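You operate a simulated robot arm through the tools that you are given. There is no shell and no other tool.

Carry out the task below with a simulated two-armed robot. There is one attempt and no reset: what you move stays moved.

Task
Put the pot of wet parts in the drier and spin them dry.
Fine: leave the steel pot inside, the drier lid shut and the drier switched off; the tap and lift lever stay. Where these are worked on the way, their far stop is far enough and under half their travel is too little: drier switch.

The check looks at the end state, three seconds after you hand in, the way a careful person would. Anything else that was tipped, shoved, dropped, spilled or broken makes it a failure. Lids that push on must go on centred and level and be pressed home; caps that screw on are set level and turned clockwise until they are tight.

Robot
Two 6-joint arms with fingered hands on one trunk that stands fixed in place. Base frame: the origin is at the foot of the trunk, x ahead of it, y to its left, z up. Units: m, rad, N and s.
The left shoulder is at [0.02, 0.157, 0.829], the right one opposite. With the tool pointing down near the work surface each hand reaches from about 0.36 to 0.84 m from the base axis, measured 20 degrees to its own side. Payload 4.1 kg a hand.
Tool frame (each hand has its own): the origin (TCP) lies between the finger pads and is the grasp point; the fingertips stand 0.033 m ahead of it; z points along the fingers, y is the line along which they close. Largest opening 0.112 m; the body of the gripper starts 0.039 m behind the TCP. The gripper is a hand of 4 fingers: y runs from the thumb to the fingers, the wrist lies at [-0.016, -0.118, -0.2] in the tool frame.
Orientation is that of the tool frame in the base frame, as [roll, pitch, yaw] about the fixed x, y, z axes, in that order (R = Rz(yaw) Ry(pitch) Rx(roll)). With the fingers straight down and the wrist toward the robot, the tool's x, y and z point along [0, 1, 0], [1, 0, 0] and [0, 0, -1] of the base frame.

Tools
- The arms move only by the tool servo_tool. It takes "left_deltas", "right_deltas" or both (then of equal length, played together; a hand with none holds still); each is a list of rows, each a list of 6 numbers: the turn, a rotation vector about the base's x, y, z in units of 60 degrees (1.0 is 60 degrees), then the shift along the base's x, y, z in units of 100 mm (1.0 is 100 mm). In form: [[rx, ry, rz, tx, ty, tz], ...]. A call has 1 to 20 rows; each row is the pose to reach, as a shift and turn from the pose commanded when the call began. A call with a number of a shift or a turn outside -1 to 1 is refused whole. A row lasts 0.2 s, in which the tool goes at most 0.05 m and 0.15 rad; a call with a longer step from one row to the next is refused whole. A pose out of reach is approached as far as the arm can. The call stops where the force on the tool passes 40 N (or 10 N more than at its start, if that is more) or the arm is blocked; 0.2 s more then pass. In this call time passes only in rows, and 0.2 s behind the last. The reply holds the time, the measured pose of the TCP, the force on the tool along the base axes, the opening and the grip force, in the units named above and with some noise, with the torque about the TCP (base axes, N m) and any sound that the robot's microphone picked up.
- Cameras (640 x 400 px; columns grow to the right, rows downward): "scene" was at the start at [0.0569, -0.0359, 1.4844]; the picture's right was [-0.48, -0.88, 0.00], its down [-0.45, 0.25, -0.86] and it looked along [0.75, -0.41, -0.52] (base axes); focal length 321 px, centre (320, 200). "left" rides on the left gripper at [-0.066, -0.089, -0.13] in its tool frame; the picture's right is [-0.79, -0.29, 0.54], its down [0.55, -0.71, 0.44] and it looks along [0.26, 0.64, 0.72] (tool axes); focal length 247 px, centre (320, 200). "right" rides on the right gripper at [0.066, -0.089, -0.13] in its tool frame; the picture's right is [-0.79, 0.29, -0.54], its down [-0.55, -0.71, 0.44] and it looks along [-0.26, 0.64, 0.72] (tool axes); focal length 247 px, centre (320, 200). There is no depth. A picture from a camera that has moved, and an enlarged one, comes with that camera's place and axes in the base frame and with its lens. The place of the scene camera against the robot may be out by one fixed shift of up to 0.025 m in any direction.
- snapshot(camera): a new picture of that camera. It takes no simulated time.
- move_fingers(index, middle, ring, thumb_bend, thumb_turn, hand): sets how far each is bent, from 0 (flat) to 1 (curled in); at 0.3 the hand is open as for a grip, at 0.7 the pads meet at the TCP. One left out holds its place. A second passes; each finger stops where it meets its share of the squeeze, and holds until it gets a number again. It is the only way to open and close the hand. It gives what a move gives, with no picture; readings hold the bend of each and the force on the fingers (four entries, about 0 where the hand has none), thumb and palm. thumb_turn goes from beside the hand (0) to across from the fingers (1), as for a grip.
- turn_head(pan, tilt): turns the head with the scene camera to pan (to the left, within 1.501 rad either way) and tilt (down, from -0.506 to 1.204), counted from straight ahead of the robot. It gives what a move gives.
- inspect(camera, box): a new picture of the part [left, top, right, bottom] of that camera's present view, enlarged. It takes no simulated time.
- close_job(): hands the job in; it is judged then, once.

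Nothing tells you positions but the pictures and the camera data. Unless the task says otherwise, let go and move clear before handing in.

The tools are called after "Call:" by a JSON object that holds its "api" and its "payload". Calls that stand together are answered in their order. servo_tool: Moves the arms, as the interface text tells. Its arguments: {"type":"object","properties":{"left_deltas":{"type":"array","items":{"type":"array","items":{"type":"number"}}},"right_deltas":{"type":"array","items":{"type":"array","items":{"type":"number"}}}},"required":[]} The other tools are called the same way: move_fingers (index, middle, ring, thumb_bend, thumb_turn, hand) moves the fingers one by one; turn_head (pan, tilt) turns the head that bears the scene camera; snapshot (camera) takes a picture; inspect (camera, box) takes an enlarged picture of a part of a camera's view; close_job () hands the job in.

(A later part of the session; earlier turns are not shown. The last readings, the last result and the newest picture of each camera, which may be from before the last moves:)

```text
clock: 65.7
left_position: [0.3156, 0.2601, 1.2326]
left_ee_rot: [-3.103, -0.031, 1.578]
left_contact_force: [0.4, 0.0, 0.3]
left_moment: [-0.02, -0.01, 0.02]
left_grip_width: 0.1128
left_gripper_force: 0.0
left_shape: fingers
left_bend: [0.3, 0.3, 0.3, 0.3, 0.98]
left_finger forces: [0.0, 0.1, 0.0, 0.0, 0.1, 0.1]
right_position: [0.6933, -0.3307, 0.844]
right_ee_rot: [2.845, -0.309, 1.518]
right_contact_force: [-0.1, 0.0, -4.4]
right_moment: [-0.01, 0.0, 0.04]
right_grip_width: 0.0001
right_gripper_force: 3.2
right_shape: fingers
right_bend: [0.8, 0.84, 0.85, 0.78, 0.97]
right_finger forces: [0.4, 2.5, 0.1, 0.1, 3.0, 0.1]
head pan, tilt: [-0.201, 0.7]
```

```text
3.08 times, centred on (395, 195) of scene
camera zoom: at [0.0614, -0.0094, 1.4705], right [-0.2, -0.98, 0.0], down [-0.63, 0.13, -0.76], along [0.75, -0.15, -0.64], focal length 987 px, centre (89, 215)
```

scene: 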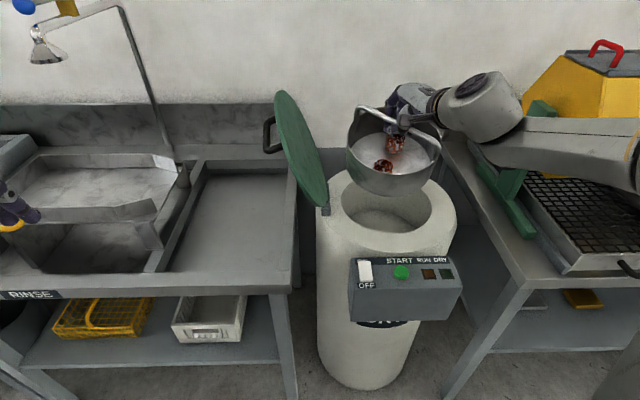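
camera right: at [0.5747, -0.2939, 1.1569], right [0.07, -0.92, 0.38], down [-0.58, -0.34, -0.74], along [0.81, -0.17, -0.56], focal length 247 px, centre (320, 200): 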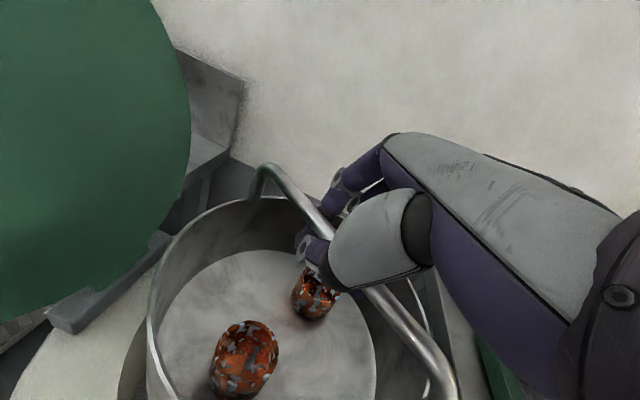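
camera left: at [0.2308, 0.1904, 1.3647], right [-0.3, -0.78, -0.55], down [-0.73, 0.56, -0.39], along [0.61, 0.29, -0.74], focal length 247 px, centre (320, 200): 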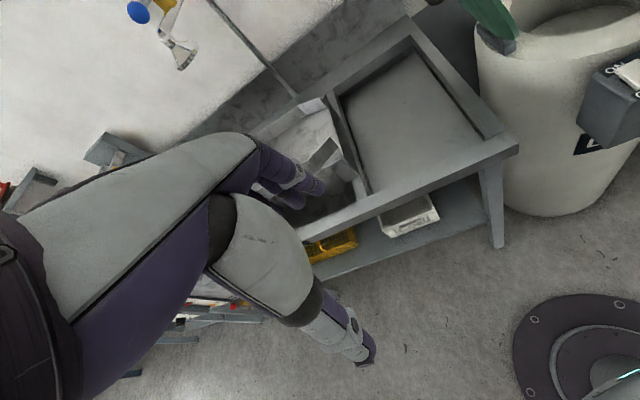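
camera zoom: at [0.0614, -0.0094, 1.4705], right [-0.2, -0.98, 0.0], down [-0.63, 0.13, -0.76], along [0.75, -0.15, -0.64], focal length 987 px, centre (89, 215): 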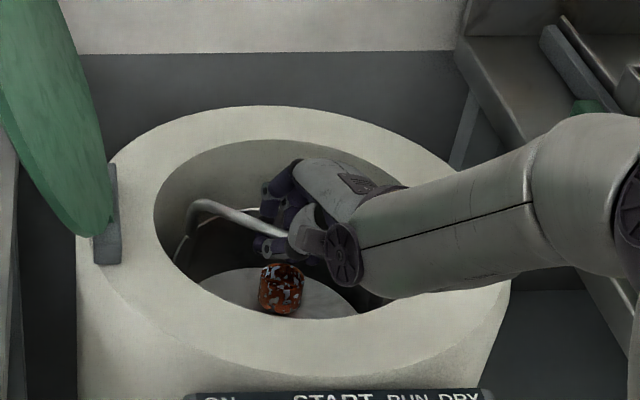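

Still free. Continuing down in small increments.

Call:
{"api": "servo_tool", "payload": {"right_deltas": [[0, 0, 0, 0, 0, -0.04], [0, 0, 0, 0, 0, -0.08], [0, 0, 0, 0, 0, -0.12]]}}

Call:
{"api": "inspect", "payload": {"camera": "right", "box": [0, 120, 480, 400]}}

Call:
{"api": "inspect", "payload": {"camera": "scene", "box": [320, 130, 470, 260]}}

```text
clock: 66.5
left_position: [0.3156, 0.2595, 1.2331]
left_ee_rot: [-3.106, -0.03, 1.578]
left_contact_force: [0.2, 0.4, 0.5]
left_moment: [-0.02, 0.02, 0.0]
left_grip_width: 0.113
left_gripper_force: 0.0
left_shape: fingers
left_bend: [0.3, 0.3, 0.3, 0.3, 0.98]
left_finger forces: [0.1, 0.0, 0.1, 0.0, 0.1, 0.1]
right_position: [0.694, -0.3299, 0.8321]
right_ee_rot: [2.844, -0.31, 1.516]
right_contact_force: [0.0, -0.1, -4.0]
right_moment: [0.0, -0.04, -0.03]
right_grip_width: 0.0001
right_gripper_force: 2.6
right_shape: fingers
right_bend: [0.8, 0.84, 0.85, 0.78, 0.97]
right_finger forces: [0.4, 2.6, 0.1, 0.1, 3.0, 0.1]
head pan, tilt: [-0.201, 0.7]
```

```text
1.33 times, centred on (240, 260) of right
camera zoom: at [0.5707, -0.2906, 0.9459], right [0.07, -0.94, 0.33], down [-0.57, -0.31, -0.76], along [0.82, -0.14, -0.56], focal length 329 px, centre (427, 120)
```

zoom: 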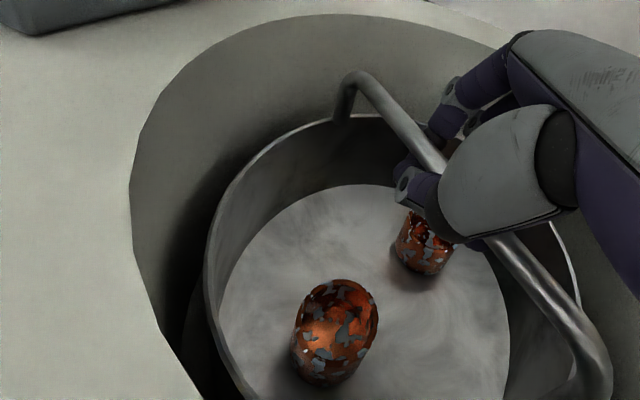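

```text
3.08 times, centred on (395, 195) of scene
camera zoom: at [0.0614, -0.0094, 1.4705], right [-0.2, -0.98, 0.0], down [-0.63, 0.13, -0.76], along [0.75, -0.15, -0.64], focal length 987 px, centre (89, 215)
```

zoom: 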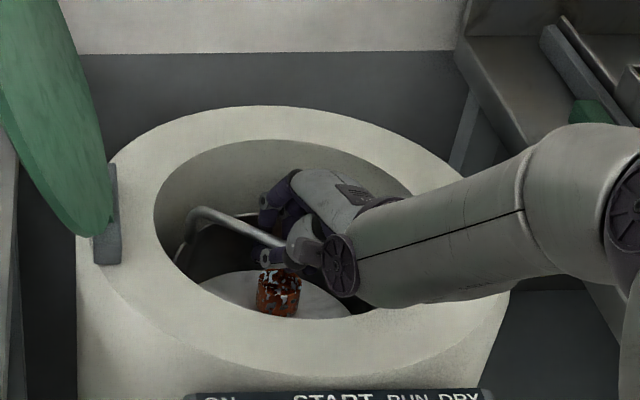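

The pot shifted very slightly in the hand, so it is probably just touching. A little lower.

Call:
{"api": "servo_tool", "payload": {"right_deltas": [[0, 0, 0, 0, 0, -0.03], [0, 0, 0, 0, 0, -0.06], [0, 0, 0, 0, 0, -0.09]]}}

Call:
{"api": "inspect", "payload": {"camera": "right", "box": [0, 120, 480, 400]}}

Call:
{"api": "inspect", "payload": {"camera": "scene", "box": [320, 130, 470, 260]}}

```text
clock: 67.3
left_position: [0.3151, 0.2597, 1.2322]
left_ee_rot: [-3.104, -0.032, 1.578]
left_contact_force: [-0.2, -1.2, -0.5]
left_moment: [-0.02, -0.02, 0.01]
left_grip_width: 0.113
left_gripper_force: 0.0
left_shape: fingers
left_bend: [0.3, 0.3, 0.3, 0.3, 0.98]
left_finger forces: [0.1, 0.0, 0.0, 0.1, 0.0, 0.1]
right_position: [0.6931, -0.33, 0.8241]
right_ee_rot: [2.842, -0.312, 1.518]
right_contact_force: [-0.1, 0.9, 0.3]
right_moment: [0.02, 0.06, -0.04]
right_grip_width: 0.0
right_gripper_force: 0.0
right_shape: fingers
right_bend: [0.8, 0.85, 0.85, 0.78, 0.97]
right_finger forces: [0.1, 0.0, 0.0, 0.1, 0.1, 0.0]
head pan, tilt: [-0.201, 0.7]
```

```text
1.33 times, centred on (240, 260) of right
camera zoom: at [0.5704, -0.2908, 0.9368], right [0.06, -0.94, 0.33], down [-0.57, -0.31, -0.76], along [0.82, -0.14, -0.56], focal length 329 px, centre (427, 120)
```

zoom: 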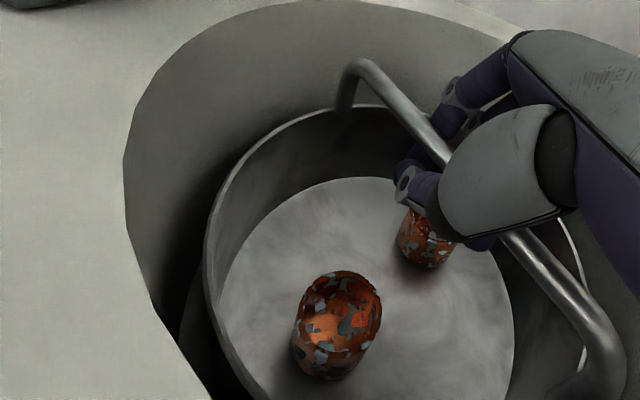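

```text
3.08 times, centred on (395, 195) of scene
camera zoom: at [0.0613, -0.0093, 1.4705], right [-0.2, -0.98, 0.0], down [-0.63, 0.13, -0.76], along [0.75, -0.15, -0.64], focal length 987 px, centre (89, 215)
```

zoom: 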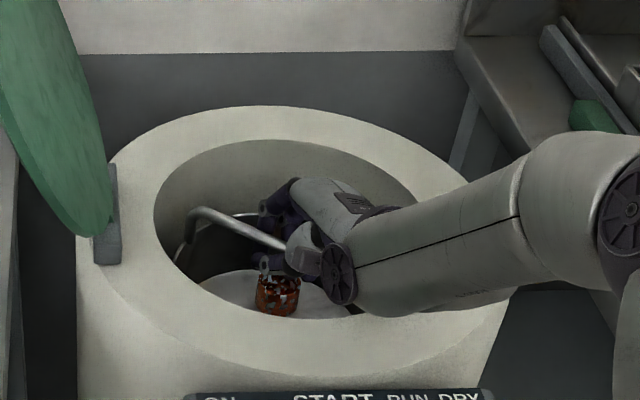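

The load has gone to zero: the pot rests on the drum floor. I'll open the hand to release the bail.

Call:
{"api": "move_fingers", "payload": {"hand": "right", "index": 0.3, "middle": 0.3, "ring": 0.3, "thumb_bend": 0.3}}

Call:
{"api": "inspect", "payload": {"camera": "right", "box": [0, 120, 480, 400]}}

Call:
{"api": "inspect", "payload": {"camera": "scene", "box": [320, 130, 470, 260]}}

```text
clock: 68.3
left_position: [0.3154, 0.2599, 1.2322]
left_ee_rot: [-3.104, -0.03, 1.579]
left_contact_force: [0.1, 0.1, 0.8]
left_moment: [-0.01, 0.0, 0.02]
left_grip_width: 0.113
left_gripper_force: 0.0
left_shape: fingers
left_bend: [0.3, 0.3, 0.3, 0.3, 0.98]
left_finger forces: [0.0, 0.1, 0.0, 0.0, 0.0, 0.1]
right_position: [0.694, -0.3296, 0.823]
right_ee_rot: [2.844, -0.309, 1.517]
right_contact_force: [0.0, -0.7, 0.1]
right_moment: [-0.02, 0.0, -0.02]
right_grip_width: 0.1122
right_gripper_force: 0.0
right_shape: fingers
right_bend: [0.3, 0.3, 0.3, 0.3, 0.97]
right_finger forces: [0.0, 0.0, 0.1, 0.0, 0.0, 0.0]
head pan, tilt: [-0.201, 0.7]
```

```text
1.33 times, centred on (240, 260) of right
camera zoom: at [0.5703, -0.2906, 0.9367], right [0.07, -0.94, 0.33], down [-0.57, -0.31, -0.76], along [0.82, -0.14, -0.56], focal length 329 px, centre (427, 120)
```

zoom: 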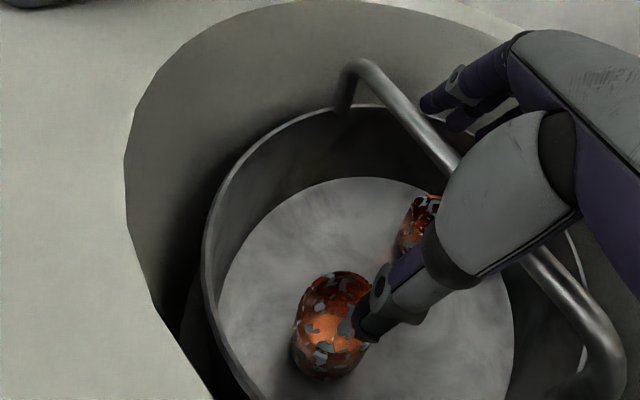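

```text
3.08 times, centred on (395, 195) of scene
camera zoom: at [0.0613, -0.0093, 1.4705], right [-0.2, -0.98, 0.0], down [-0.63, 0.13, -0.76], along [0.75, -0.15, -0.64], focal length 987 px, centre (89, 215)
```

zoom: 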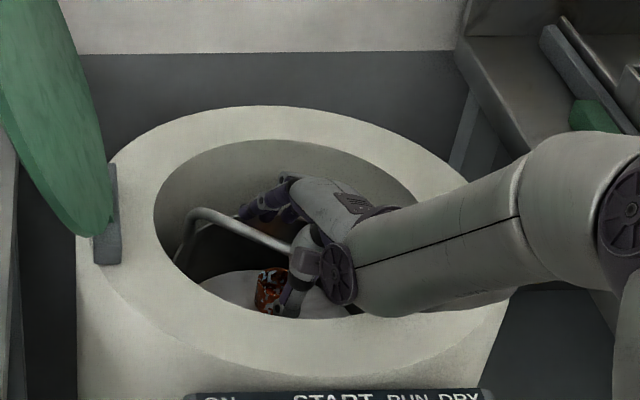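

Released; the bail is free between thumb and fingers. I'll withdraw along the finger direction, up and out.

Call:
{"api": "servo_tool", "payload": {"right_deltas": [[0, 0, 0, -0.07, -0.06, 0.2], [0, 0, 0, -0.14, -0.12, 0.4], [0, 0, 0, -0.2, -0.18, 0.6], [0, 0, 0, -0.27, -0.24, 0.8], [0, 0, 0, -0.34, -0.3, 1.0]]}}

Call:
{"api": "servo_tool", "payload": {"right_deltas": [[0, 0, 0, -0.1, -0.05, 0.2], [0, 0, 0, -0.2, -0.1, 0.4], [0, 0, 0, -0.3, -0.15, 0.6], [0, 0, 0, -0.4, -0.2, 0.8], [0, 0, 0, -0.5, -0.25, 1.0]]}}

Call:
{"api": "snapshot", "payload": {"camera": "scene"}}

Call:
{"api": "snapshot", "payload": {"camera": "right"}}

```text
clock: 69.5
left_position: [0.3156, 0.2594, 1.2328]
left_ee_rot: [-3.106, -0.03, 1.58]
left_contact_force: [0.2, -0.4, -0.1]
left_moment: [-0.03, 0.02, -0.05]
left_grip_width: 0.1128
left_gripper_force: 0.0
left_shape: fingers
left_bend: [0.3, 0.3, 0.3, 0.3, 0.98]
left_finger forces: [0.0, 0.1, 0.0, 0.1, 0.0, 0.1]
right_position: [0.6581, -0.3616, 0.9233]
right_ee_rot: [2.844, -0.311, 1.517]
right_contact_force: [-0.2, -0.6, 0.0]
right_moment: [0.0, 0.02, 0.04]
right_grip_width: 0.1124
right_gripper_force: 0.0
right_shape: fingers
right_bend: [0.3, 0.3, 0.3, 0.3, 0.97]
right_finger forces: [0.0, 0.0, 0.0, 0.0, 0.0, 0.1]
head pan, tilt: [-0.201, 0.7]
```

```text
clock: 70.7
left_position: [0.316, 0.2603, 1.233]
left_ee_rot: [-3.106, -0.033, 1.579]
left_contact_force: [0.7, 0.6, 0.0]
left_moment: [0.01, -0.01, 0.01]
left_grip_width: 0.1127
left_gripper_force: 0.1
left_shape: fingers
left_bend: [0.3, 0.3, 0.3, 0.3, 0.98]
left_finger forces: [0.1, 0.0, 0.0, 0.0, 0.0, 0.0]
right_position: [0.6104, -0.3841, 1.0247]
right_ee_rot: [2.843, -0.31, 1.516]
right_contact_force: [-0.5, 0.0, 0.8]
right_moment: [-0.01, -0.01, -0.01]
right_grip_width: 0.1124
right_gripper_force: 0.1
right_shape: fingers
right_bend: [0.3, 0.3, 0.3, 0.3, 0.97]
right_finger forces: [0.1, 0.0, 0.0, 0.0, 0.0, 0.1]
head pan, tilt: [-0.201, 0.7]
```

```text
taken
```

scene: 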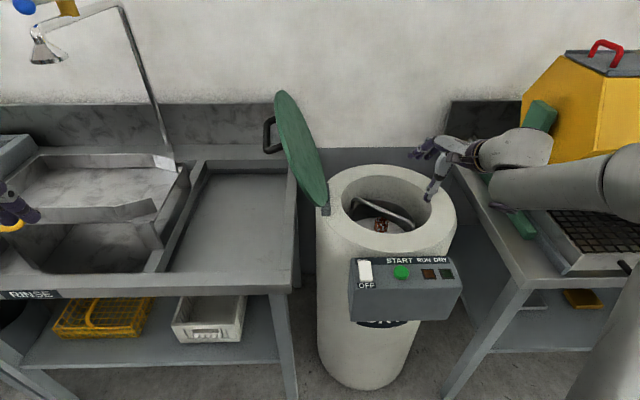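

```text
taken
camera right: at [0.4873, -0.3452, 1.1375], right [0.07, -0.94, 0.33], down [-0.57, -0.31, -0.76], along [0.82, -0.14, -0.56], focal length 247 px, centre (320, 200)
```

right: 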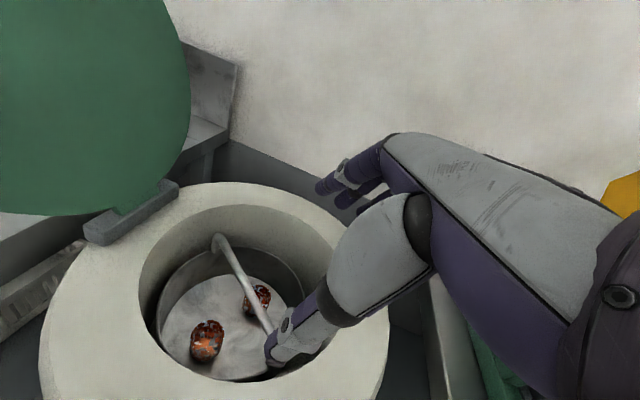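

The pot stands inside the drier with the hand clear. Next I need to close the lid, so I'll study its geometry and confirm the pot's bail sits below the rim.

Call:
{"api": "inspect", "payload": {"camera": "scene", "box": [330, 150, 460, 260]}}

Call:
{"api": "inspect", "payload": {"camera": "scene", "box": [250, 80, 350, 230]}}

Call:
{"api": "inspect", "payload": {"camera": "right", "box": [0, 0, 320, 400]}}

```text
3.64 times, centred on (395, 205) of scene
camera zoom: at [0.0616, -0.0093, 1.4705], right [-0.2, -0.98, 0.0], down [-0.63, 0.13, -0.76], along [0.75, -0.15, -0.64], focal length 1167 px, centre (47, 182)
```

zoom: 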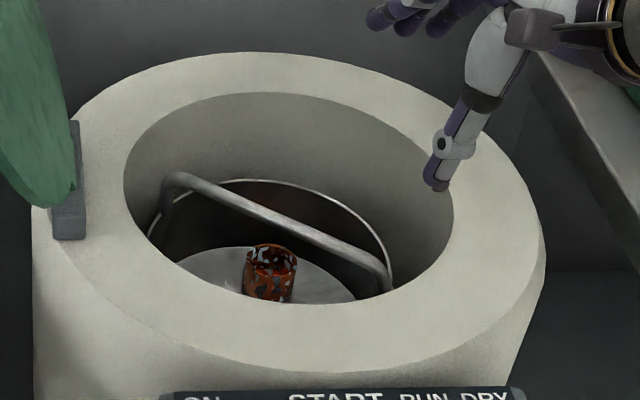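

```text
2.67 times, centred on (300, 155) of scene
camera zoom: at [0.0616, -0.0093, 1.4705], right [-0.2, -0.98, 0.0], down [-0.63, 0.13, -0.76], along [0.75, -0.15, -0.64], focal length 856 px, centre (373, 320)
```

zoom: 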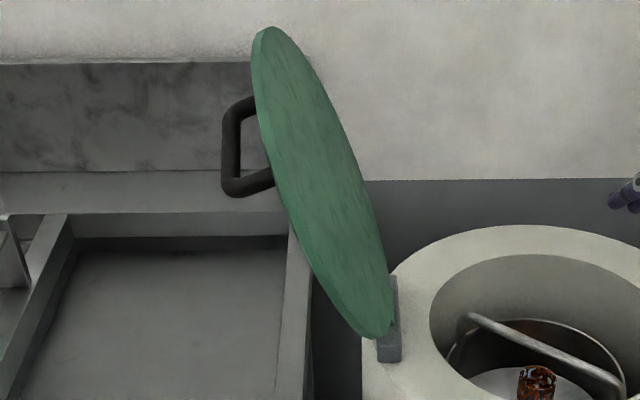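

```text
1.00 times, centred on (160, 200) of right (not enlarged: the box is as wide or as high as the picture)
camera zoom: at [0.4873, -0.3452, 1.1375], right [0.07, -0.94, 0.33], down [-0.57, -0.31, -0.76], along [0.82, -0.14, -0.56], focal length 247 px, centre (480, 200)
```

zoom: 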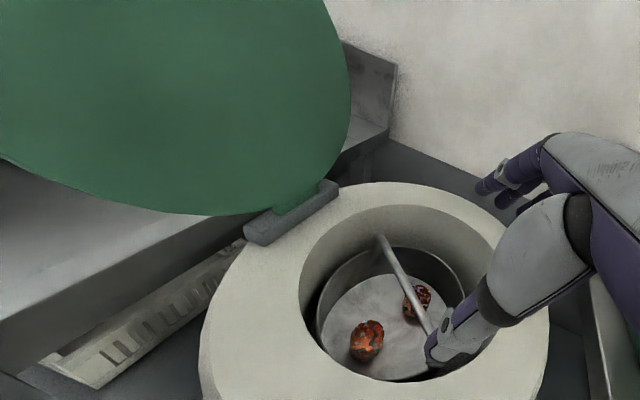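

The bail top is at about z 0.83, well below the rim at 0.864, so the lid can shut. The lid hinges on the left along a line through about (0.724, -0.177, 0.885) and leans 20° past upright. I'll close it with the right hand's open jaws around its near edge, so I can both pull it over and support it down; first I turn the hand for that.

Call:
{"api": "servo_tool", "payload": {"right_deltas": [[-0.079, -0.075, 0.056, -0.15, 0.08, 0.2], [-0.158, -0.15, 0.112, -0.3, 0.16, 0.4], [-0.237, -0.225, 0.168, -0.45, 0.25, 0.6], [-0.316, -0.3, 0.224, -0.6, 0.33, 0.8], [-0.395, -0.375, 0.28, -0.75, 0.42, 0.9], [-0.475, -0.45, 0.337, -0.9, 0.5, 1.0]]}}

Call:
{"api": "snapshot", "payload": {"camera": "scene"}}

Call:
{"api": "snapshot", "payload": {"camera": "right"}}

```text
clock: 72.1
left_position: [0.3154, 0.26, 1.2319]
left_ee_rot: [-3.104, -0.031, 1.577]
left_contact_force: [0.9, 0.3, -0.1]
left_moment: [-0.02, 0.03, 0.04]
left_grip_width: 0.1127
left_gripper_force: 0.1
left_shape: fingers
left_bend: [0.3, 0.3, 0.3, 0.3, 0.98]
left_finger forces: [0.1, 0.1, 0.0, 0.0, 0.0, 0.1]
right_position: [0.5208, -0.3341, 1.1237]
right_ee_rot: [2.451, 0.252, 1.897]
right_contact_force: [0.2, -1.4, 0.5]
right_moment: [0.04, 0.0, 0.05]
right_grip_width: 0.1122
right_gripper_force: 0.0
right_shape: fingers
right_bend: [0.3, 0.3, 0.3, 0.3, 0.97]
right_finger forces: [0.0, 0.0, 0.1, 0.1, 0.1, 0.0]
head pan, tilt: [-0.201, 0.7]
```

```text
taken
```

scene: 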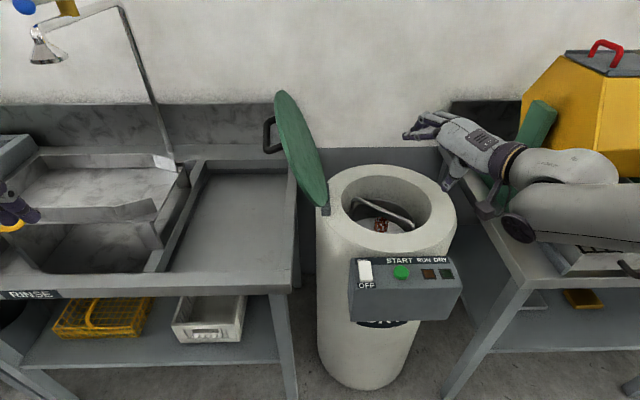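

```text
taken
camera right: at [0.3519, -0.3121, 1.1479], right [0.08, -0.62, 0.78], down [-0.02, -0.78, -0.63], along [1.0, 0.04, -0.08], focal length 247 px, centre (320, 200)
```

right: 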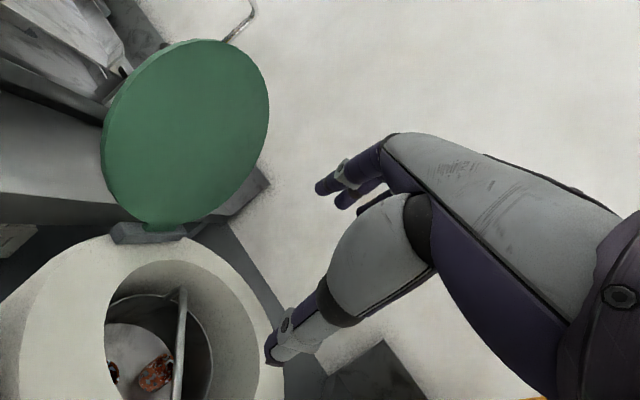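

The turn is going well with no limits hit. I'll complete the second half of the rotation.

Call:
{"api": "servo_tool", "payload": {"right_deltas": [[-0.079, -0.075, 0.056, 0, 0, 0.1], [-0.158, -0.15, 0.112, 0, 0, 0.2], [-0.237, -0.225, 0.168, 0, 0, 0.3], [-0.316, -0.3, 0.224, 0, 0, 0.4], [-0.395, -0.375, 0.28, 0, 0, 0.4], [-0.475, -0.45, 0.337, 0, 0, 0.4]]}}

Call:
{"api": "snapshot", "payload": {"camera": "scene"}}

Call:
{"api": "snapshot", "payload": {"camera": "right"}}

```text
clock: 73.5
left_position: [0.3163, 0.2595, 1.233]
left_ee_rot: [-3.105, -0.031, 1.579]
left_contact_force: [-0.1, 0.2, 0.0]
left_moment: [-0.01, 0.01, -0.01]
left_grip_width: 0.1132
left_gripper_force: 0.0
left_shape: fingers
left_bend: [0.3, 0.3, 0.3, 0.3, 0.98]
left_finger forces: [0.0, 0.0, 0.0, 0.0, 0.0, 0.0]
right_position: [0.52, -0.3338, 1.1637]
right_ee_rot: [2.199, 0.903, 2.12]
right_contact_force: [0.0, 0.5, -0.2]
right_moment: [-0.02, 0.0, 0.0]
right_grip_width: 0.1126
right_gripper_force: 0.0
right_shape: fingers
right_bend: [0.3, 0.3, 0.3, 0.3, 0.97]
right_finger forces: [0.0, 0.0, 0.0, 0.0, 0.0, 0.0]
head pan, tilt: [-0.201, 0.7]
```

```text
taken
```

scene: 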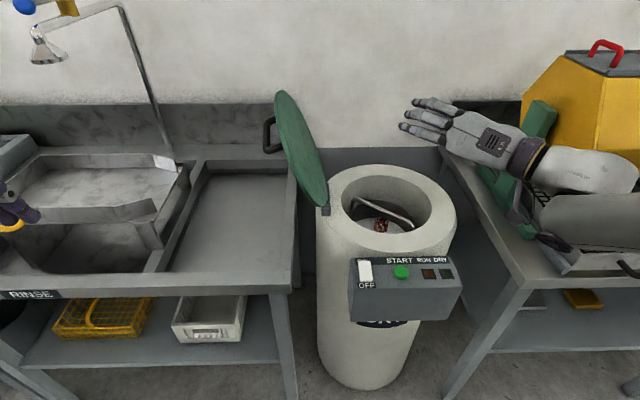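

```text
taken
camera right: at [0.3614, -0.3791, 1.1147], right [-0.2, -0.19, 0.96], down [0.46, -0.88, -0.08], along [0.86, 0.43, 0.26], focal length 247 px, centre (320, 200)
```

right: 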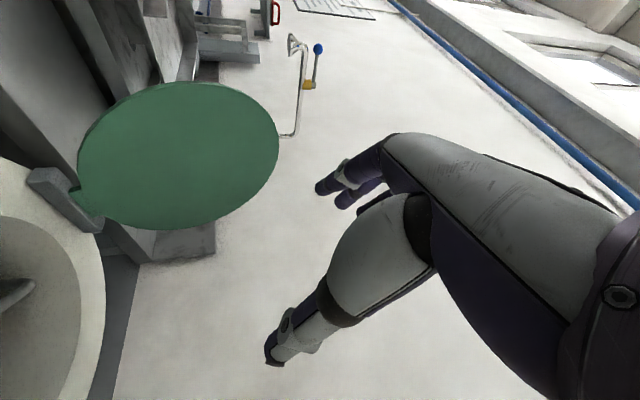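

The hand now has its thumb low-right and fingers up-left, pointing forward. I'll slide it left in front of the lid so the lid's near edge lines up with the open jaws.

Call:
{"api": "servo_tool", "payload": {"right_deltas": [[0, 0, 0, -0.05, 0.25, 0], [0, 0, 0, -0.1, 0.5, 0], [0, 0, 0, -0.1, 0.75, 0], [0, 0, 0, -0.1, 1.0, 0]]}}

Call:
{"api": "servo_tool", "payload": {"right_deltas": [[0, 0, 0, 0, 0.25, 0], [0, 0, 0, 0, 0.5, 0], [0, 0, 0, 0, 0.75, 0], [0, 0, 0, 0, 1.0, 0]]}}

Call:
{"api": "snapshot", "payload": {"camera": "scene"}}

Call:
{"api": "snapshot", "payload": {"camera": "right"}}

```text
clock: 74.5
left_position: [0.3146, 0.2596, 1.2328]
left_ee_rot: [-3.105, -0.031, 1.577]
left_contact_force: [-0.2, -0.5, -0.6]
left_moment: [-0.02, 0.0, -0.01]
left_grip_width: 0.1127
left_gripper_force: 0.0
left_shape: fingers
left_bend: [0.3, 0.3, 0.3, 0.3, 0.98]
left_finger forces: [0.0, 0.0, 0.1, 0.0, 0.0, 0.1]
right_position: [0.509, -0.2349, 1.1628]
right_ee_rot: [2.199, 0.901, 2.118]
right_contact_force: [-0.4, 0.6, -0.3]
right_moment: [0.02, -0.03, 0.01]
right_grip_width: 0.1124
right_gripper_force: 0.0
right_shape: fingers
right_bend: [0.3, 0.3, 0.3, 0.3, 0.97]
right_finger forces: [0.0, 0.0, 0.1, 0.0, 0.1, 0.1]
head pan, tilt: [-0.201, 0.7]
```

```text
clock: 75.5
left_position: [0.3158, 0.259, 1.2319]
left_ee_rot: [-3.107, -0.032, 1.579]
left_contact_force: [0.5, -0.2, 0.5]
left_moment: [0.01, 0.01, 0.01]
left_grip_width: 0.1129
left_gripper_force: 0.0
left_shape: fingers
left_bend: [0.3, 0.3, 0.3, 0.3, 0.98]
left_finger forces: [0.0, 0.0, 0.0, 0.0, 0.0, 0.0]
right_position: [0.51, -0.1353, 1.1636]
right_ee_rot: [2.202, 0.901, 2.122]
right_contact_force: [0.2, -0.1, 0.8]
right_moment: [0.03, 0.0, -0.02]
right_grip_width: 0.1125
right_gripper_force: 0.0
right_shape: fingers
right_bend: [0.3, 0.3, 0.3, 0.3, 0.97]
right_finger forces: [0.0, 0.0, 0.1, 0.0, 0.1, 0.0]
head pan, tilt: [-0.201, 0.7]
```

```text
taken
```

scene: 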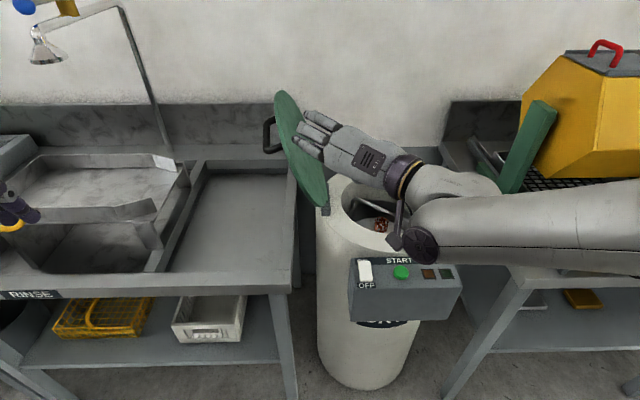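

```text
taken
camera right: at [0.3508, -0.1796, 1.1154], right [-0.2, -0.19, 0.96], down [0.46, -0.88, -0.08], along [0.86, 0.43, 0.26], focal length 247 px, centre (320, 200)
```

right: 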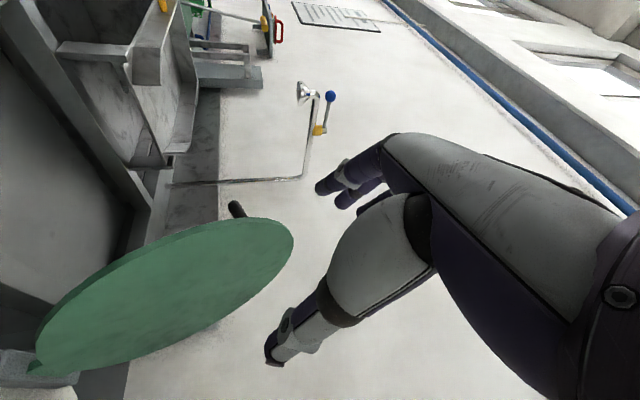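

The lid's edge is just ahead of the jaws. I'll shift the last 5 cm left and begin moving forward around its near edge.

Call:
{"api": "servo_tool", "payload": {"right_deltas": [[0, 0, 0, 0, 0.2, 0], [0, 0, 0, 0, 0.4, 0], [0, 0, 0, 0, 0.55, 0], [0, 0, 0, 0.25, 0.56, -0.1], [0, 0, 0, 0.5, 0.57, -0.2]]}}

Call:
{"api": "snapshot", "payload": {"camera": "right"}}

Call:
{"api": "inspect", "payload": {"camera": "scene", "box": [240, 70, 400, 230]}}

Call:
{"api": "snapshot", "payload": {"camera": "left"}}

```text
clock: 76.7
left_position: [0.3151, 0.2604, 1.2328]
left_ee_rot: [-3.106, -0.03, 1.577]
left_contact_force: [-0.5, -0.4, 0.6]
left_moment: [0.02, -0.03, 0.0]
left_grip_width: 0.1129
left_gripper_force: 0.0
left_shape: fingers
left_bend: [0.3, 0.3, 0.3, 0.3, 0.98]
left_finger forces: [0.0, 0.1, 0.0, 0.0, 0.0, 0.1]
right_position: [0.5597, -0.0783, 1.1448]
right_ee_rot: [2.2, 0.901, 2.121]
right_contact_force: [-0.2, -0.2, 0.9]
right_moment: [0.01, -0.03, 0.01]
right_grip_width: 0.1127
right_gripper_force: 0.0
right_shape: fingers
right_bend: [0.3, 0.3, 0.3, 0.3, 0.97]
right_finger forces: [0.0, 0.0, 0.0, 0.1, 0.0, 0.0]
head pan, tilt: [-0.201, 0.7]
```

```text
taken
camera right: at [0.4004, -0.1222, 1.0953], right [-0.2, -0.19, 0.96], down [0.46, -0.88, -0.08], along [0.86, 0.43, 0.26], focal length 247 px, centre (320, 200)
```

right: 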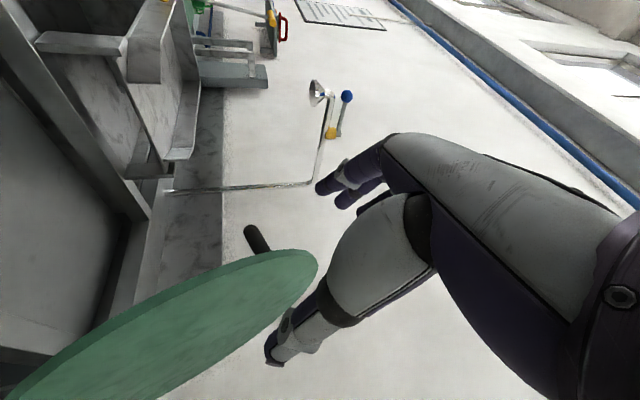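

```text
2.50 times, centred on (320, 150) of scene
camera zoom: at [0.061, -0.0094, 1.4705], right [-0.2, -0.98, 0.0], down [-0.63, 0.13, -0.77], along [0.75, -0.15, -0.64], focal length 802 px, centre (320, 325)
```

zoom: 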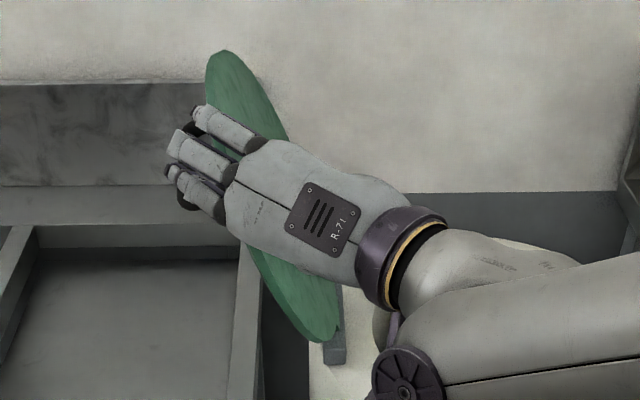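

```text
taken
camera left: at [0.2304, 0.1903, 1.3648], right [-0.3, -0.78, -0.55], down [-0.73, 0.56, -0.39], along [0.61, 0.29, -0.74], focal length 247 px, centre (320, 200)
```

left: 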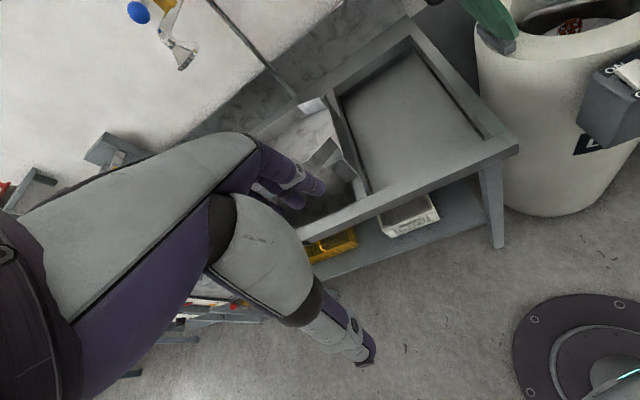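

The lid's edge lies between the fingers (left side) and the thumb (right side). I'll move further forward.

Call:
{"api": "servo_tool", "payload": {"right_deltas": [[0, 0, 0, 0.15, 0.0, -0.06], [0, 0, 0, 0.3, 0.0, -0.12], [0, 0, 0, 0.45, 0.01, -0.17]]}}

Call:
{"api": "snapshot", "payload": {"camera": "right"}}

Call:
{"api": "inspect", "payload": {"camera": "scene", "box": [240, 70, 400, 230]}}

```text
clock: 77.5
left_position: [0.3155, 0.261, 1.2326]
left_ee_rot: [-3.107, -0.032, 1.578]
left_contact_force: [-0.4, 0.2, 0.4]
left_moment: [-0.01, 0.0, 0.02]
left_grip_width: 0.1129
left_gripper_force: 0.0
left_shape: fingers
left_bend: [0.3, 0.3, 0.3, 0.3, 0.98]
left_finger forces: [0.1, 0.0, 0.1, 0.0, 0.1, 0.0]
right_position: [0.6045, -0.0772, 1.1298]
right_ee_rot: [2.196, 0.901, 2.117]
right_contact_force: [-0.7, -0.2, 0.6]
right_moment: [0.02, 0.01, 0.01]
right_grip_width: 0.1127
right_gripper_force: 0.0
right_shape: fingers
right_bend: [0.3, 0.3, 0.3, 0.3, 0.97]
right_finger forces: [0.0, 0.1, 0.0, 0.0, 0.0, 0.0]
head pan, tilt: [-0.201, 0.7]
```

```text
taken
camera right: at [0.4457, -0.1213, 1.0795], right [-0.2, -0.19, 0.96], down [0.46, -0.88, -0.08], along [0.86, 0.43, 0.26], focal length 247 px, centre (320, 200)
```

right: 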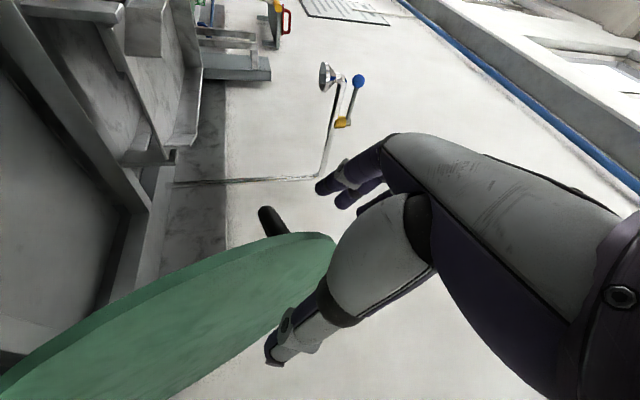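

```text
2.50 times, centred on (320, 150) of scene
camera zoom: at [0.0611, -0.0094, 1.4705], right [-0.2, -0.98, 0.0], down [-0.63, 0.13, -0.77], along [0.75, -0.15, -0.64], focal length 802 px, centre (320, 325)
```

zoom: 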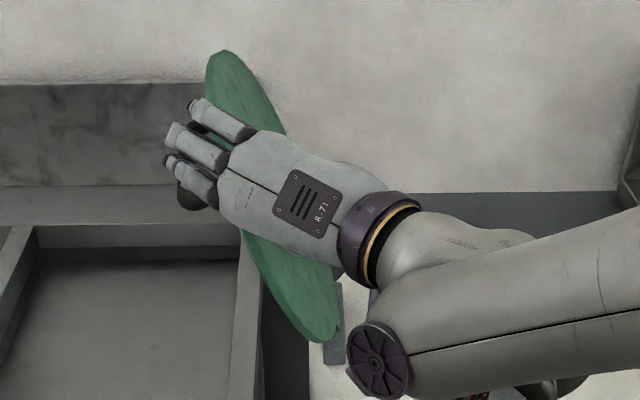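

Still clear and well aligned. A further 4–5 cm forward puts the edge inside the jaws.

Call:
{"api": "servo_tool", "payload": {"right_deltas": [[0, 0, 0, 0.15, 0.0, -0.06], [0, 0, 0, 0.3, 0.0, -0.12], [0, 0, 0, 0.45, 0.01, -0.17]]}}

Call:
{"api": "snapshot", "payload": {"camera": "right"}}

Call:
{"api": "inspect", "payload": {"camera": "scene", "box": [240, 70, 400, 230]}}

```text
clock: 78.3
left_position: [0.3155, 0.2586, 1.2327]
left_ee_rot: [-3.109, -0.031, 1.579]
left_contact_force: [-0.7, -1.1, -0.4]
left_moment: [-0.01, 0.0, 0.02]
left_grip_width: 0.113
left_gripper_force: 0.0
left_shape: fingers
left_bend: [0.3, 0.3, 0.3, 0.3, 0.98]
left_finger forces: [0.1, 0.0, 0.1, 0.0, 0.0, 0.0]
right_position: [0.6513, -0.0741, 1.111]
right_ee_rot: [2.198, 0.902, 2.12]
right_contact_force: [-0.8, 0.5, -0.1]
right_moment: [0.02, -0.02, -0.01]
right_grip_width: 0.1123
right_gripper_force: 0.1
right_shape: fingers
right_bend: [0.3, 0.3, 0.3, 0.3, 0.97]
right_finger forces: [0.1, 0.0, 0.1, 0.1, 0.0, 0.0]
head pan, tilt: [-0.201, 0.7]
```

```text
taken
camera right: at [0.4914, -0.1195, 1.0615], right [-0.2, -0.19, 0.96], down [0.46, -0.88, -0.08], along [0.86, 0.43, 0.26], focal length 247 px, centre (320, 200)
```

right: 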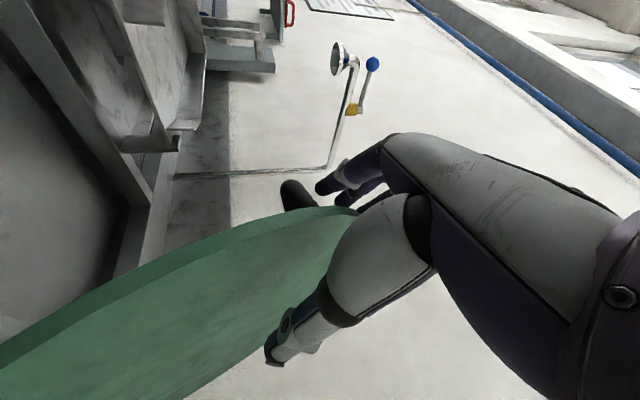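

```text
2.50 times, centred on (320, 150) of scene
camera zoom: at [0.0611, -0.0094, 1.4705], right [-0.2, -0.98, 0.0], down [-0.63, 0.13, -0.77], along [0.75, -0.15, -0.64], focal length 802 px, centre (320, 325)
```

zoom: 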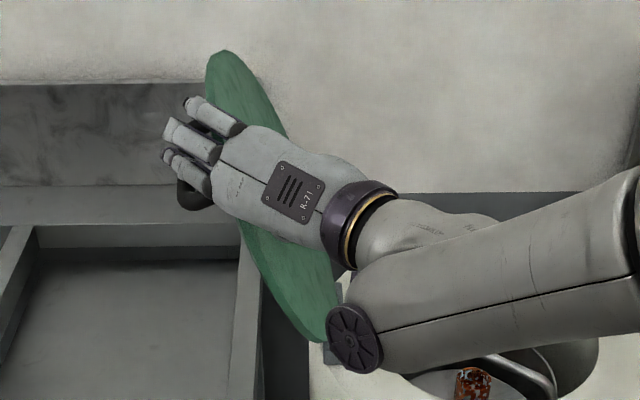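

The lid's edge is inside the open jaws without contact. Now I'll draw the hand to the right so the fingers pull the lid upright, following its arc, and watch the force.

Call:
{"api": "servo_tool", "payload": {"right_deltas": [[0, 0, 0, -0.03, -0.15, 0], [0, 0, 0, -0.06, -0.3, 0], [0, 0, 0, -0.09, -0.45, 0], [0, 0, 0, -0.12, -0.6, 0]]}}

Call:
{"api": "snapshot", "payload": {"camera": "right"}}

Call:
{"api": "inspect", "payload": {"camera": "scene", "box": [240, 70, 400, 230]}}

```text
clock: 79.3
left_position: [0.315, 0.2611, 1.2327]
left_ee_rot: [-3.106, -0.032, 1.58]
left_contact_force: [0.3, 0.2, -0.1]
left_moment: [0.0, -0.01, 0.0]
left_grip_width: 0.1126
left_gripper_force: 0.1
left_shape: fingers
left_bend: [0.3, 0.3, 0.3, 0.3, 0.98]
left_finger forces: [0.2, 0.0, 0.0, 0.1, 0.1, 0.0]
right_position: [0.6373, -0.1353, 1.1156]
right_ee_rot: [2.186, 0.903, 2.11]
right_contact_force: [2.3, 5.6, 21.8]
right_moment: [0.87, -0.49, -0.19]
right_grip_width: 0.1167
right_gripper_force: 9.5
right_shape: fingers
right_bend: [0.28, 0.28, 0.26, 0.3, 0.97]
right_finger forces: [5.6, 3.5, 10.1, 0.0, 0.1, 0.1]
head pan, tilt: [-0.201, 0.7]
```

```text
taken
camera right: at [0.4787, -0.1791, 1.0642], right [-0.21, -0.2, 0.96], down [0.46, -0.88, -0.08], along [0.86, 0.43, 0.27], focal length 247 px, centre (320, 200)
```

right: 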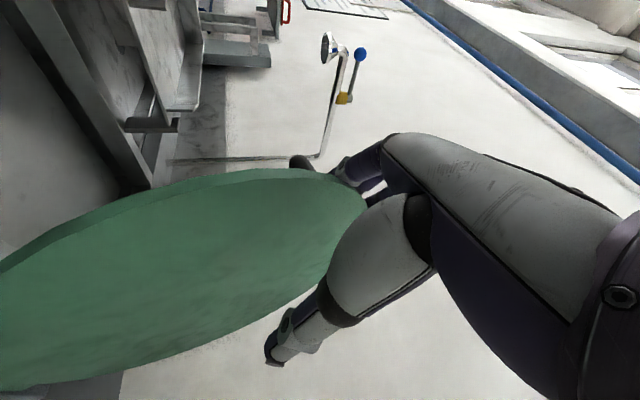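

```text
2.50 times, centred on (320, 150) of scene
camera zoom: at [0.0609, -0.0088, 1.4705], right [-0.2, -0.98, 0.0], down [-0.63, 0.13, -0.77], along [0.75, -0.15, -0.64], focal length 802 px, centre (320, 325)
```

zoom: 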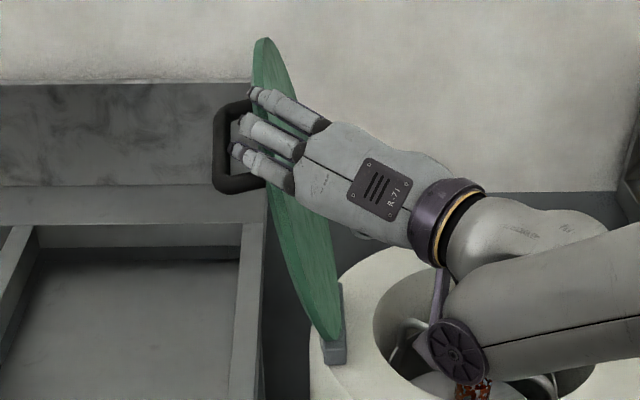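

The lid is being drawn upright, but there is about 22 N upward on the hand since the edge rises along its arc. I'll follow the arc by raising slightly.

Call:
{"api": "servo_tool", "payload": {"right_deltas": [[0, 0, 0, 0, -0.03, 0.08], [0, 0, 0, -0.01, -0.06, 0.14]]}}

Call:
{"api": "snapshot", "payload": {"camera": "right"}}

Call:
{"api": "inspect", "payload": {"camera": "scene", "box": [270, 80, 350, 160]}}

```text
clock: 79.9
left_position: [0.3162, 0.2602, 1.2329]
left_ee_rot: [-3.107, -0.03, 1.579]
left_contact_force: [0.2, 0.0, 0.3]
left_moment: [0.02, -0.01, -0.03]
left_grip_width: 0.1129
left_gripper_force: 0.1
left_shape: fingers
left_bend: [0.3, 0.3, 0.3, 0.3, 0.98]
left_finger forces: [0.1, 0.0, 0.0, 0.0, 0.1, 0.0]
right_position: [0.637, -0.1427, 1.122]
right_ee_rot: [2.206, 0.902, 2.123]
right_contact_force: [-6.2, 3.3, 2.2]
right_moment: [0.01, -0.44, 0.32]
right_grip_width: 0.1139
right_gripper_force: 4.2
right_shape: fingers
right_bend: [0.3, 0.29, 0.28, 0.3, 0.97]
right_finger forces: [1.5, 1.8, 6.1, 0.1, 0.0, 0.0]
head pan, tilt: [-0.201, 0.7]
```

```text
taken
camera right: at [0.4769, -0.1862, 1.074], right [-0.19, -0.19, 0.96], down [0.46, -0.88, -0.08], along [0.87, 0.43, 0.26], focal length 247 px, centre (320, 200)
```

right: 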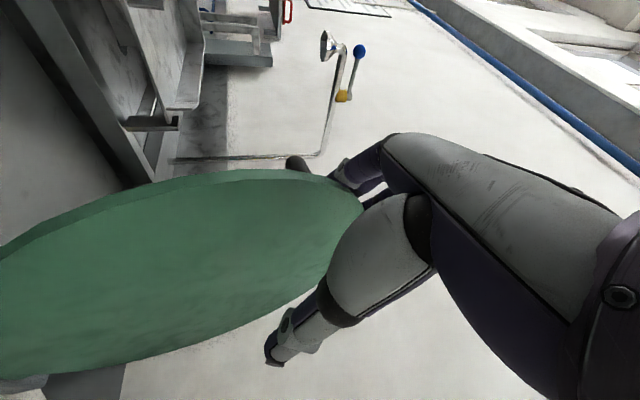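

```text
5.00 times, centred on (310, 120) of scene
camera zoom: at [0.061, -0.0092, 1.4705], right [-0.2, -0.98, 0.0], down [-0.63, 0.13, -0.77], along [0.75, -0.15, -0.64], focal length 1604 px, centre (370, 600)
```

zoom: 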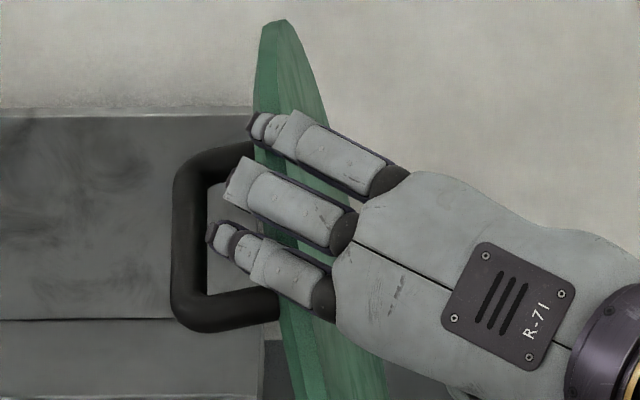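

Forces are low again and the lid is almost upright. I'll keep drawing it to the right past upright in small steps.

Call:
{"api": "servo_tool", "payload": {"right_deltas": [[0, 0, 0, -0.03, -0.12, 0.04], [0, 0, 0, -0.05, -0.24, 0.06], [0, 0, 0, -0.07, -0.36, 0.07]]}}

Call:
{"api": "snapshot", "payload": {"camera": "right"}}

Call:
{"api": "inspect", "payload": {"camera": "scene", "box": [250, 70, 410, 230]}}

```text
clock: 80.7
left_position: [0.3152, 0.2596, 1.2333]
left_ee_rot: [-3.105, -0.031, 1.577]
left_contact_force: [-0.2, 1.3, -0.1]
left_moment: [-0.02, 0.0, 0.02]
left_grip_width: 0.1125
left_gripper_force: 0.2
left_shape: fingers
left_bend: [0.3, 0.3, 0.3, 0.3, 0.98]
left_finger forces: [0.0, 0.0, 0.1, 0.0, 0.1, 0.1]
right_position: [0.6299, -0.1779, 1.1317]
right_ee_rot: [2.198, 0.901, 2.116]
right_contact_force: [-2.3, 0.5, 0.6]
right_moment: [0.03, -0.12, 0.08]
right_grip_width: 0.1131
right_gripper_force: 1.3
right_shape: fingers
right_bend: [0.3, 0.3, 0.3, 0.3, 0.97]
right_finger forces: [0.6, 0.2, 1.6, 0.1, 0.1, 0.0]
head pan, tilt: [-0.201, 0.7]
```

```text
taken
camera right: at [0.4709, -0.2222, 1.0829], right [-0.2, -0.19, 0.96], down [0.46, -0.88, -0.08], along [0.87, 0.43, 0.26], focal length 247 px, centre (320, 200)
```

right: 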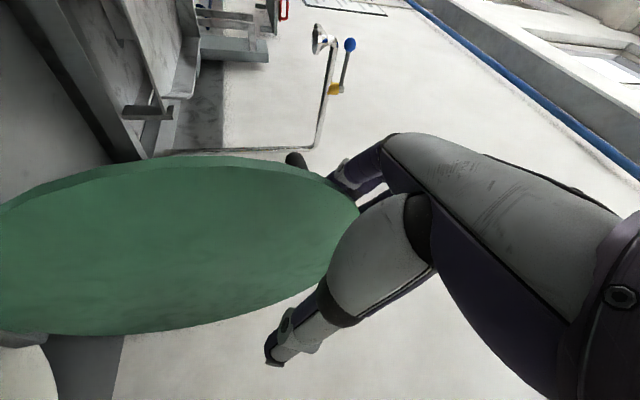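

```text
2.50 times, centred on (330, 150) of scene
camera zoom: at [0.0612, -0.0092, 1.4705], right [-0.2, -0.98, 0.0], down [-0.63, 0.13, -0.77], along [0.75, -0.15, -0.64], focal length 802 px, centre (295, 325)
```

zoom: 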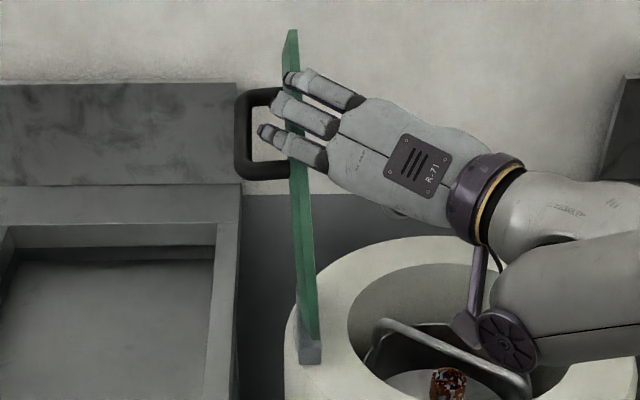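

The lid is now practically upright and nearly balanced. Continuing; it should come to rest against the thumb side.

Call:
{"api": "servo_tool", "payload": {"right_deltas": [[0, 0, 0, -0.02, -0.12, 0.02], [0, 0, 0, -0.04, -0.24, 0.03], [0, 0, 0, -0.06, -0.36, 0.03]]}}

Call:
{"api": "snapshot", "payload": {"camera": "right"}}

Call:
{"api": "inspect", "payload": {"camera": "scene", "box": [250, 70, 410, 230]}}

```text
clock: 81.5
left_position: [0.3165, 0.2592, 1.233]
left_ee_rot: [-3.106, -0.031, 1.579]
left_contact_force: [-0.8, -0.1, 0.2]
left_moment: [-0.02, -0.01, 0.0]
left_grip_width: 0.1131
left_gripper_force: 0.2
left_shape: fingers
left_bend: [0.3, 0.3, 0.3, 0.3, 0.98]
left_finger forces: [0.1, 0.0, 0.1, 0.1, 0.0, 0.1]
right_position: [0.6247, -0.2147, 1.1353]
right_ee_rot: [2.197, 0.902, 2.116]
right_contact_force: [-0.3, 0.7, -0.3]
right_moment: [0.0, 0.02, -0.01]
right_grip_width: 0.1131
right_gripper_force: 0.1
right_shape: fingers
right_bend: [0.3, 0.3, 0.3, 0.3, 0.97]
right_finger forces: [0.1, 0.0, 0.1, 0.0, 0.1, 0.1]
head pan, tilt: [-0.201, 0.7]
```

```text
taken
camera right: at [0.465, -0.2582, 1.0851], right [-0.2, -0.19, 0.96], down [0.46, -0.88, -0.08], along [0.86, 0.43, 0.26], focal length 247 px, centre (320, 200)
```

right: 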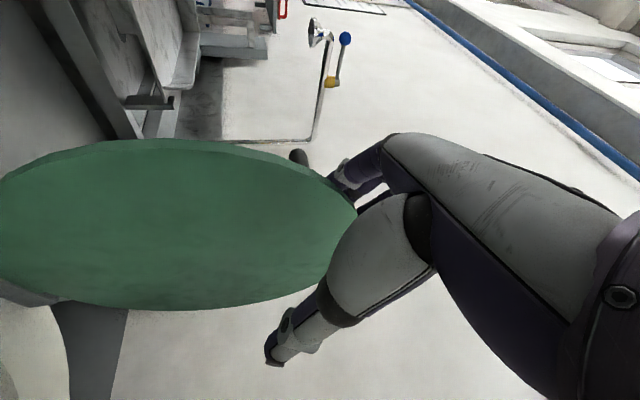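

```text
2.50 times, centred on (330, 150) of scene
camera zoom: at [0.0614, -0.0092, 1.4705], right [-0.2, -0.98, 0.0], down [-0.63, 0.13, -0.76], along [0.75, -0.15, -0.64], focal length 802 px, centre (295, 325)
```

zoom: 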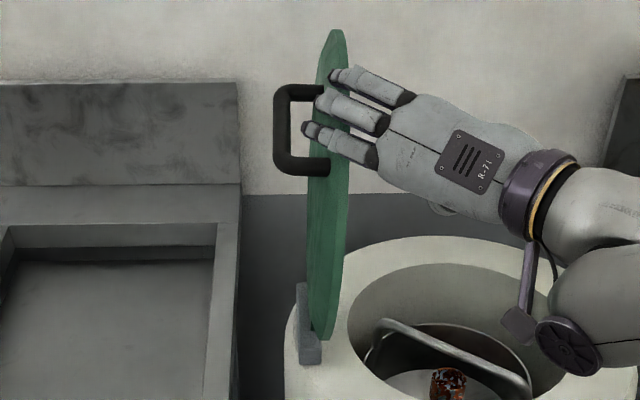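

The lid is just past upright and moving gently with the hand, with almost no force, so the hinge seems well damped. I'll keep following its arc.

Call:
{"api": "servo_tool", "payload": {"right_deltas": [[0, 0, 0, -0.02, -0.12, 0.0], [0, 0, 0, -0.04, -0.24, -0.02], [0, 0, 0, -0.06, -0.36, -0.05]]}}

Call:
{"api": "snapshot", "payload": {"camera": "right"}}

Call:
{"api": "inspect", "payload": {"camera": "scene", "box": [250, 70, 410, 230]}}

```text
clock: 82.3
left_position: [0.3145, 0.26, 1.233]
left_ee_rot: [-3.106, -0.032, 1.579]
left_contact_force: [-0.5, -0.1, -0.3]
left_moment: [-0.02, 0.0, 0.0]
left_grip_width: 0.113
left_gripper_force: 0.0
left_shape: fingers
left_bend: [0.3, 0.3, 0.3, 0.3, 0.98]
left_finger forces: [0.0, 0.0, 0.1, 0.1, 0.0, 0.0]
right_position: [0.6183, -0.2487, 1.1284]
right_ee_rot: [2.195, 0.901, 2.114]
right_contact_force: [0.4, 0.2, 0.5]
right_moment: [-0.01, 0.01, 0.01]
right_grip_width: 0.1134
right_gripper_force: 0.2
right_shape: fingers
right_bend: [0.3, 0.3, 0.3, 0.3, 0.97]
right_finger forces: [0.3, 0.0, 0.1, 0.0, 0.0, 0.0]
head pan, tilt: [-0.201, 0.7]
```

```text
taken
camera right: at [0.4576, -0.2932, 1.0796], right [-0.2, -0.19, 0.96], down [0.46, -0.88, -0.08], along [0.86, 0.43, 0.26], focal length 247 px, centre (320, 200)
```

right: 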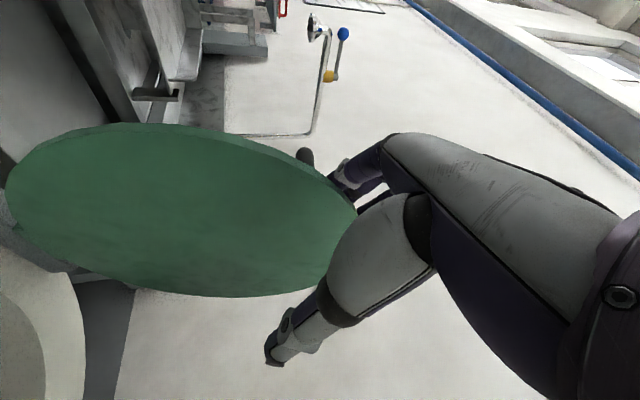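

```text
2.50 times, centred on (330, 150) of scene
camera zoom: at [0.0614, -0.0092, 1.4705], right [-0.2, -0.98, 0.0], down [-0.63, 0.13, -0.76], along [0.75, -0.15, -0.64], focal length 802 px, centre (295, 325)
```

zoom: 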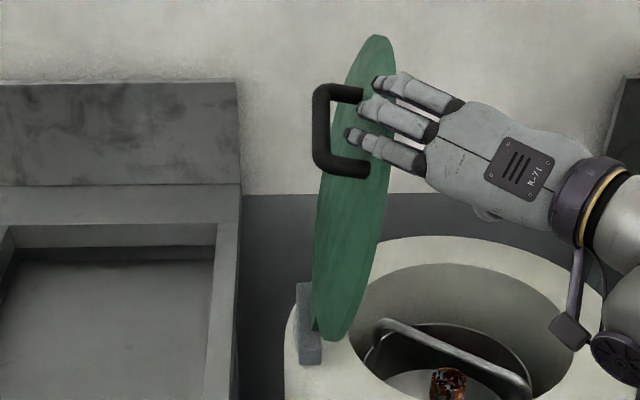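

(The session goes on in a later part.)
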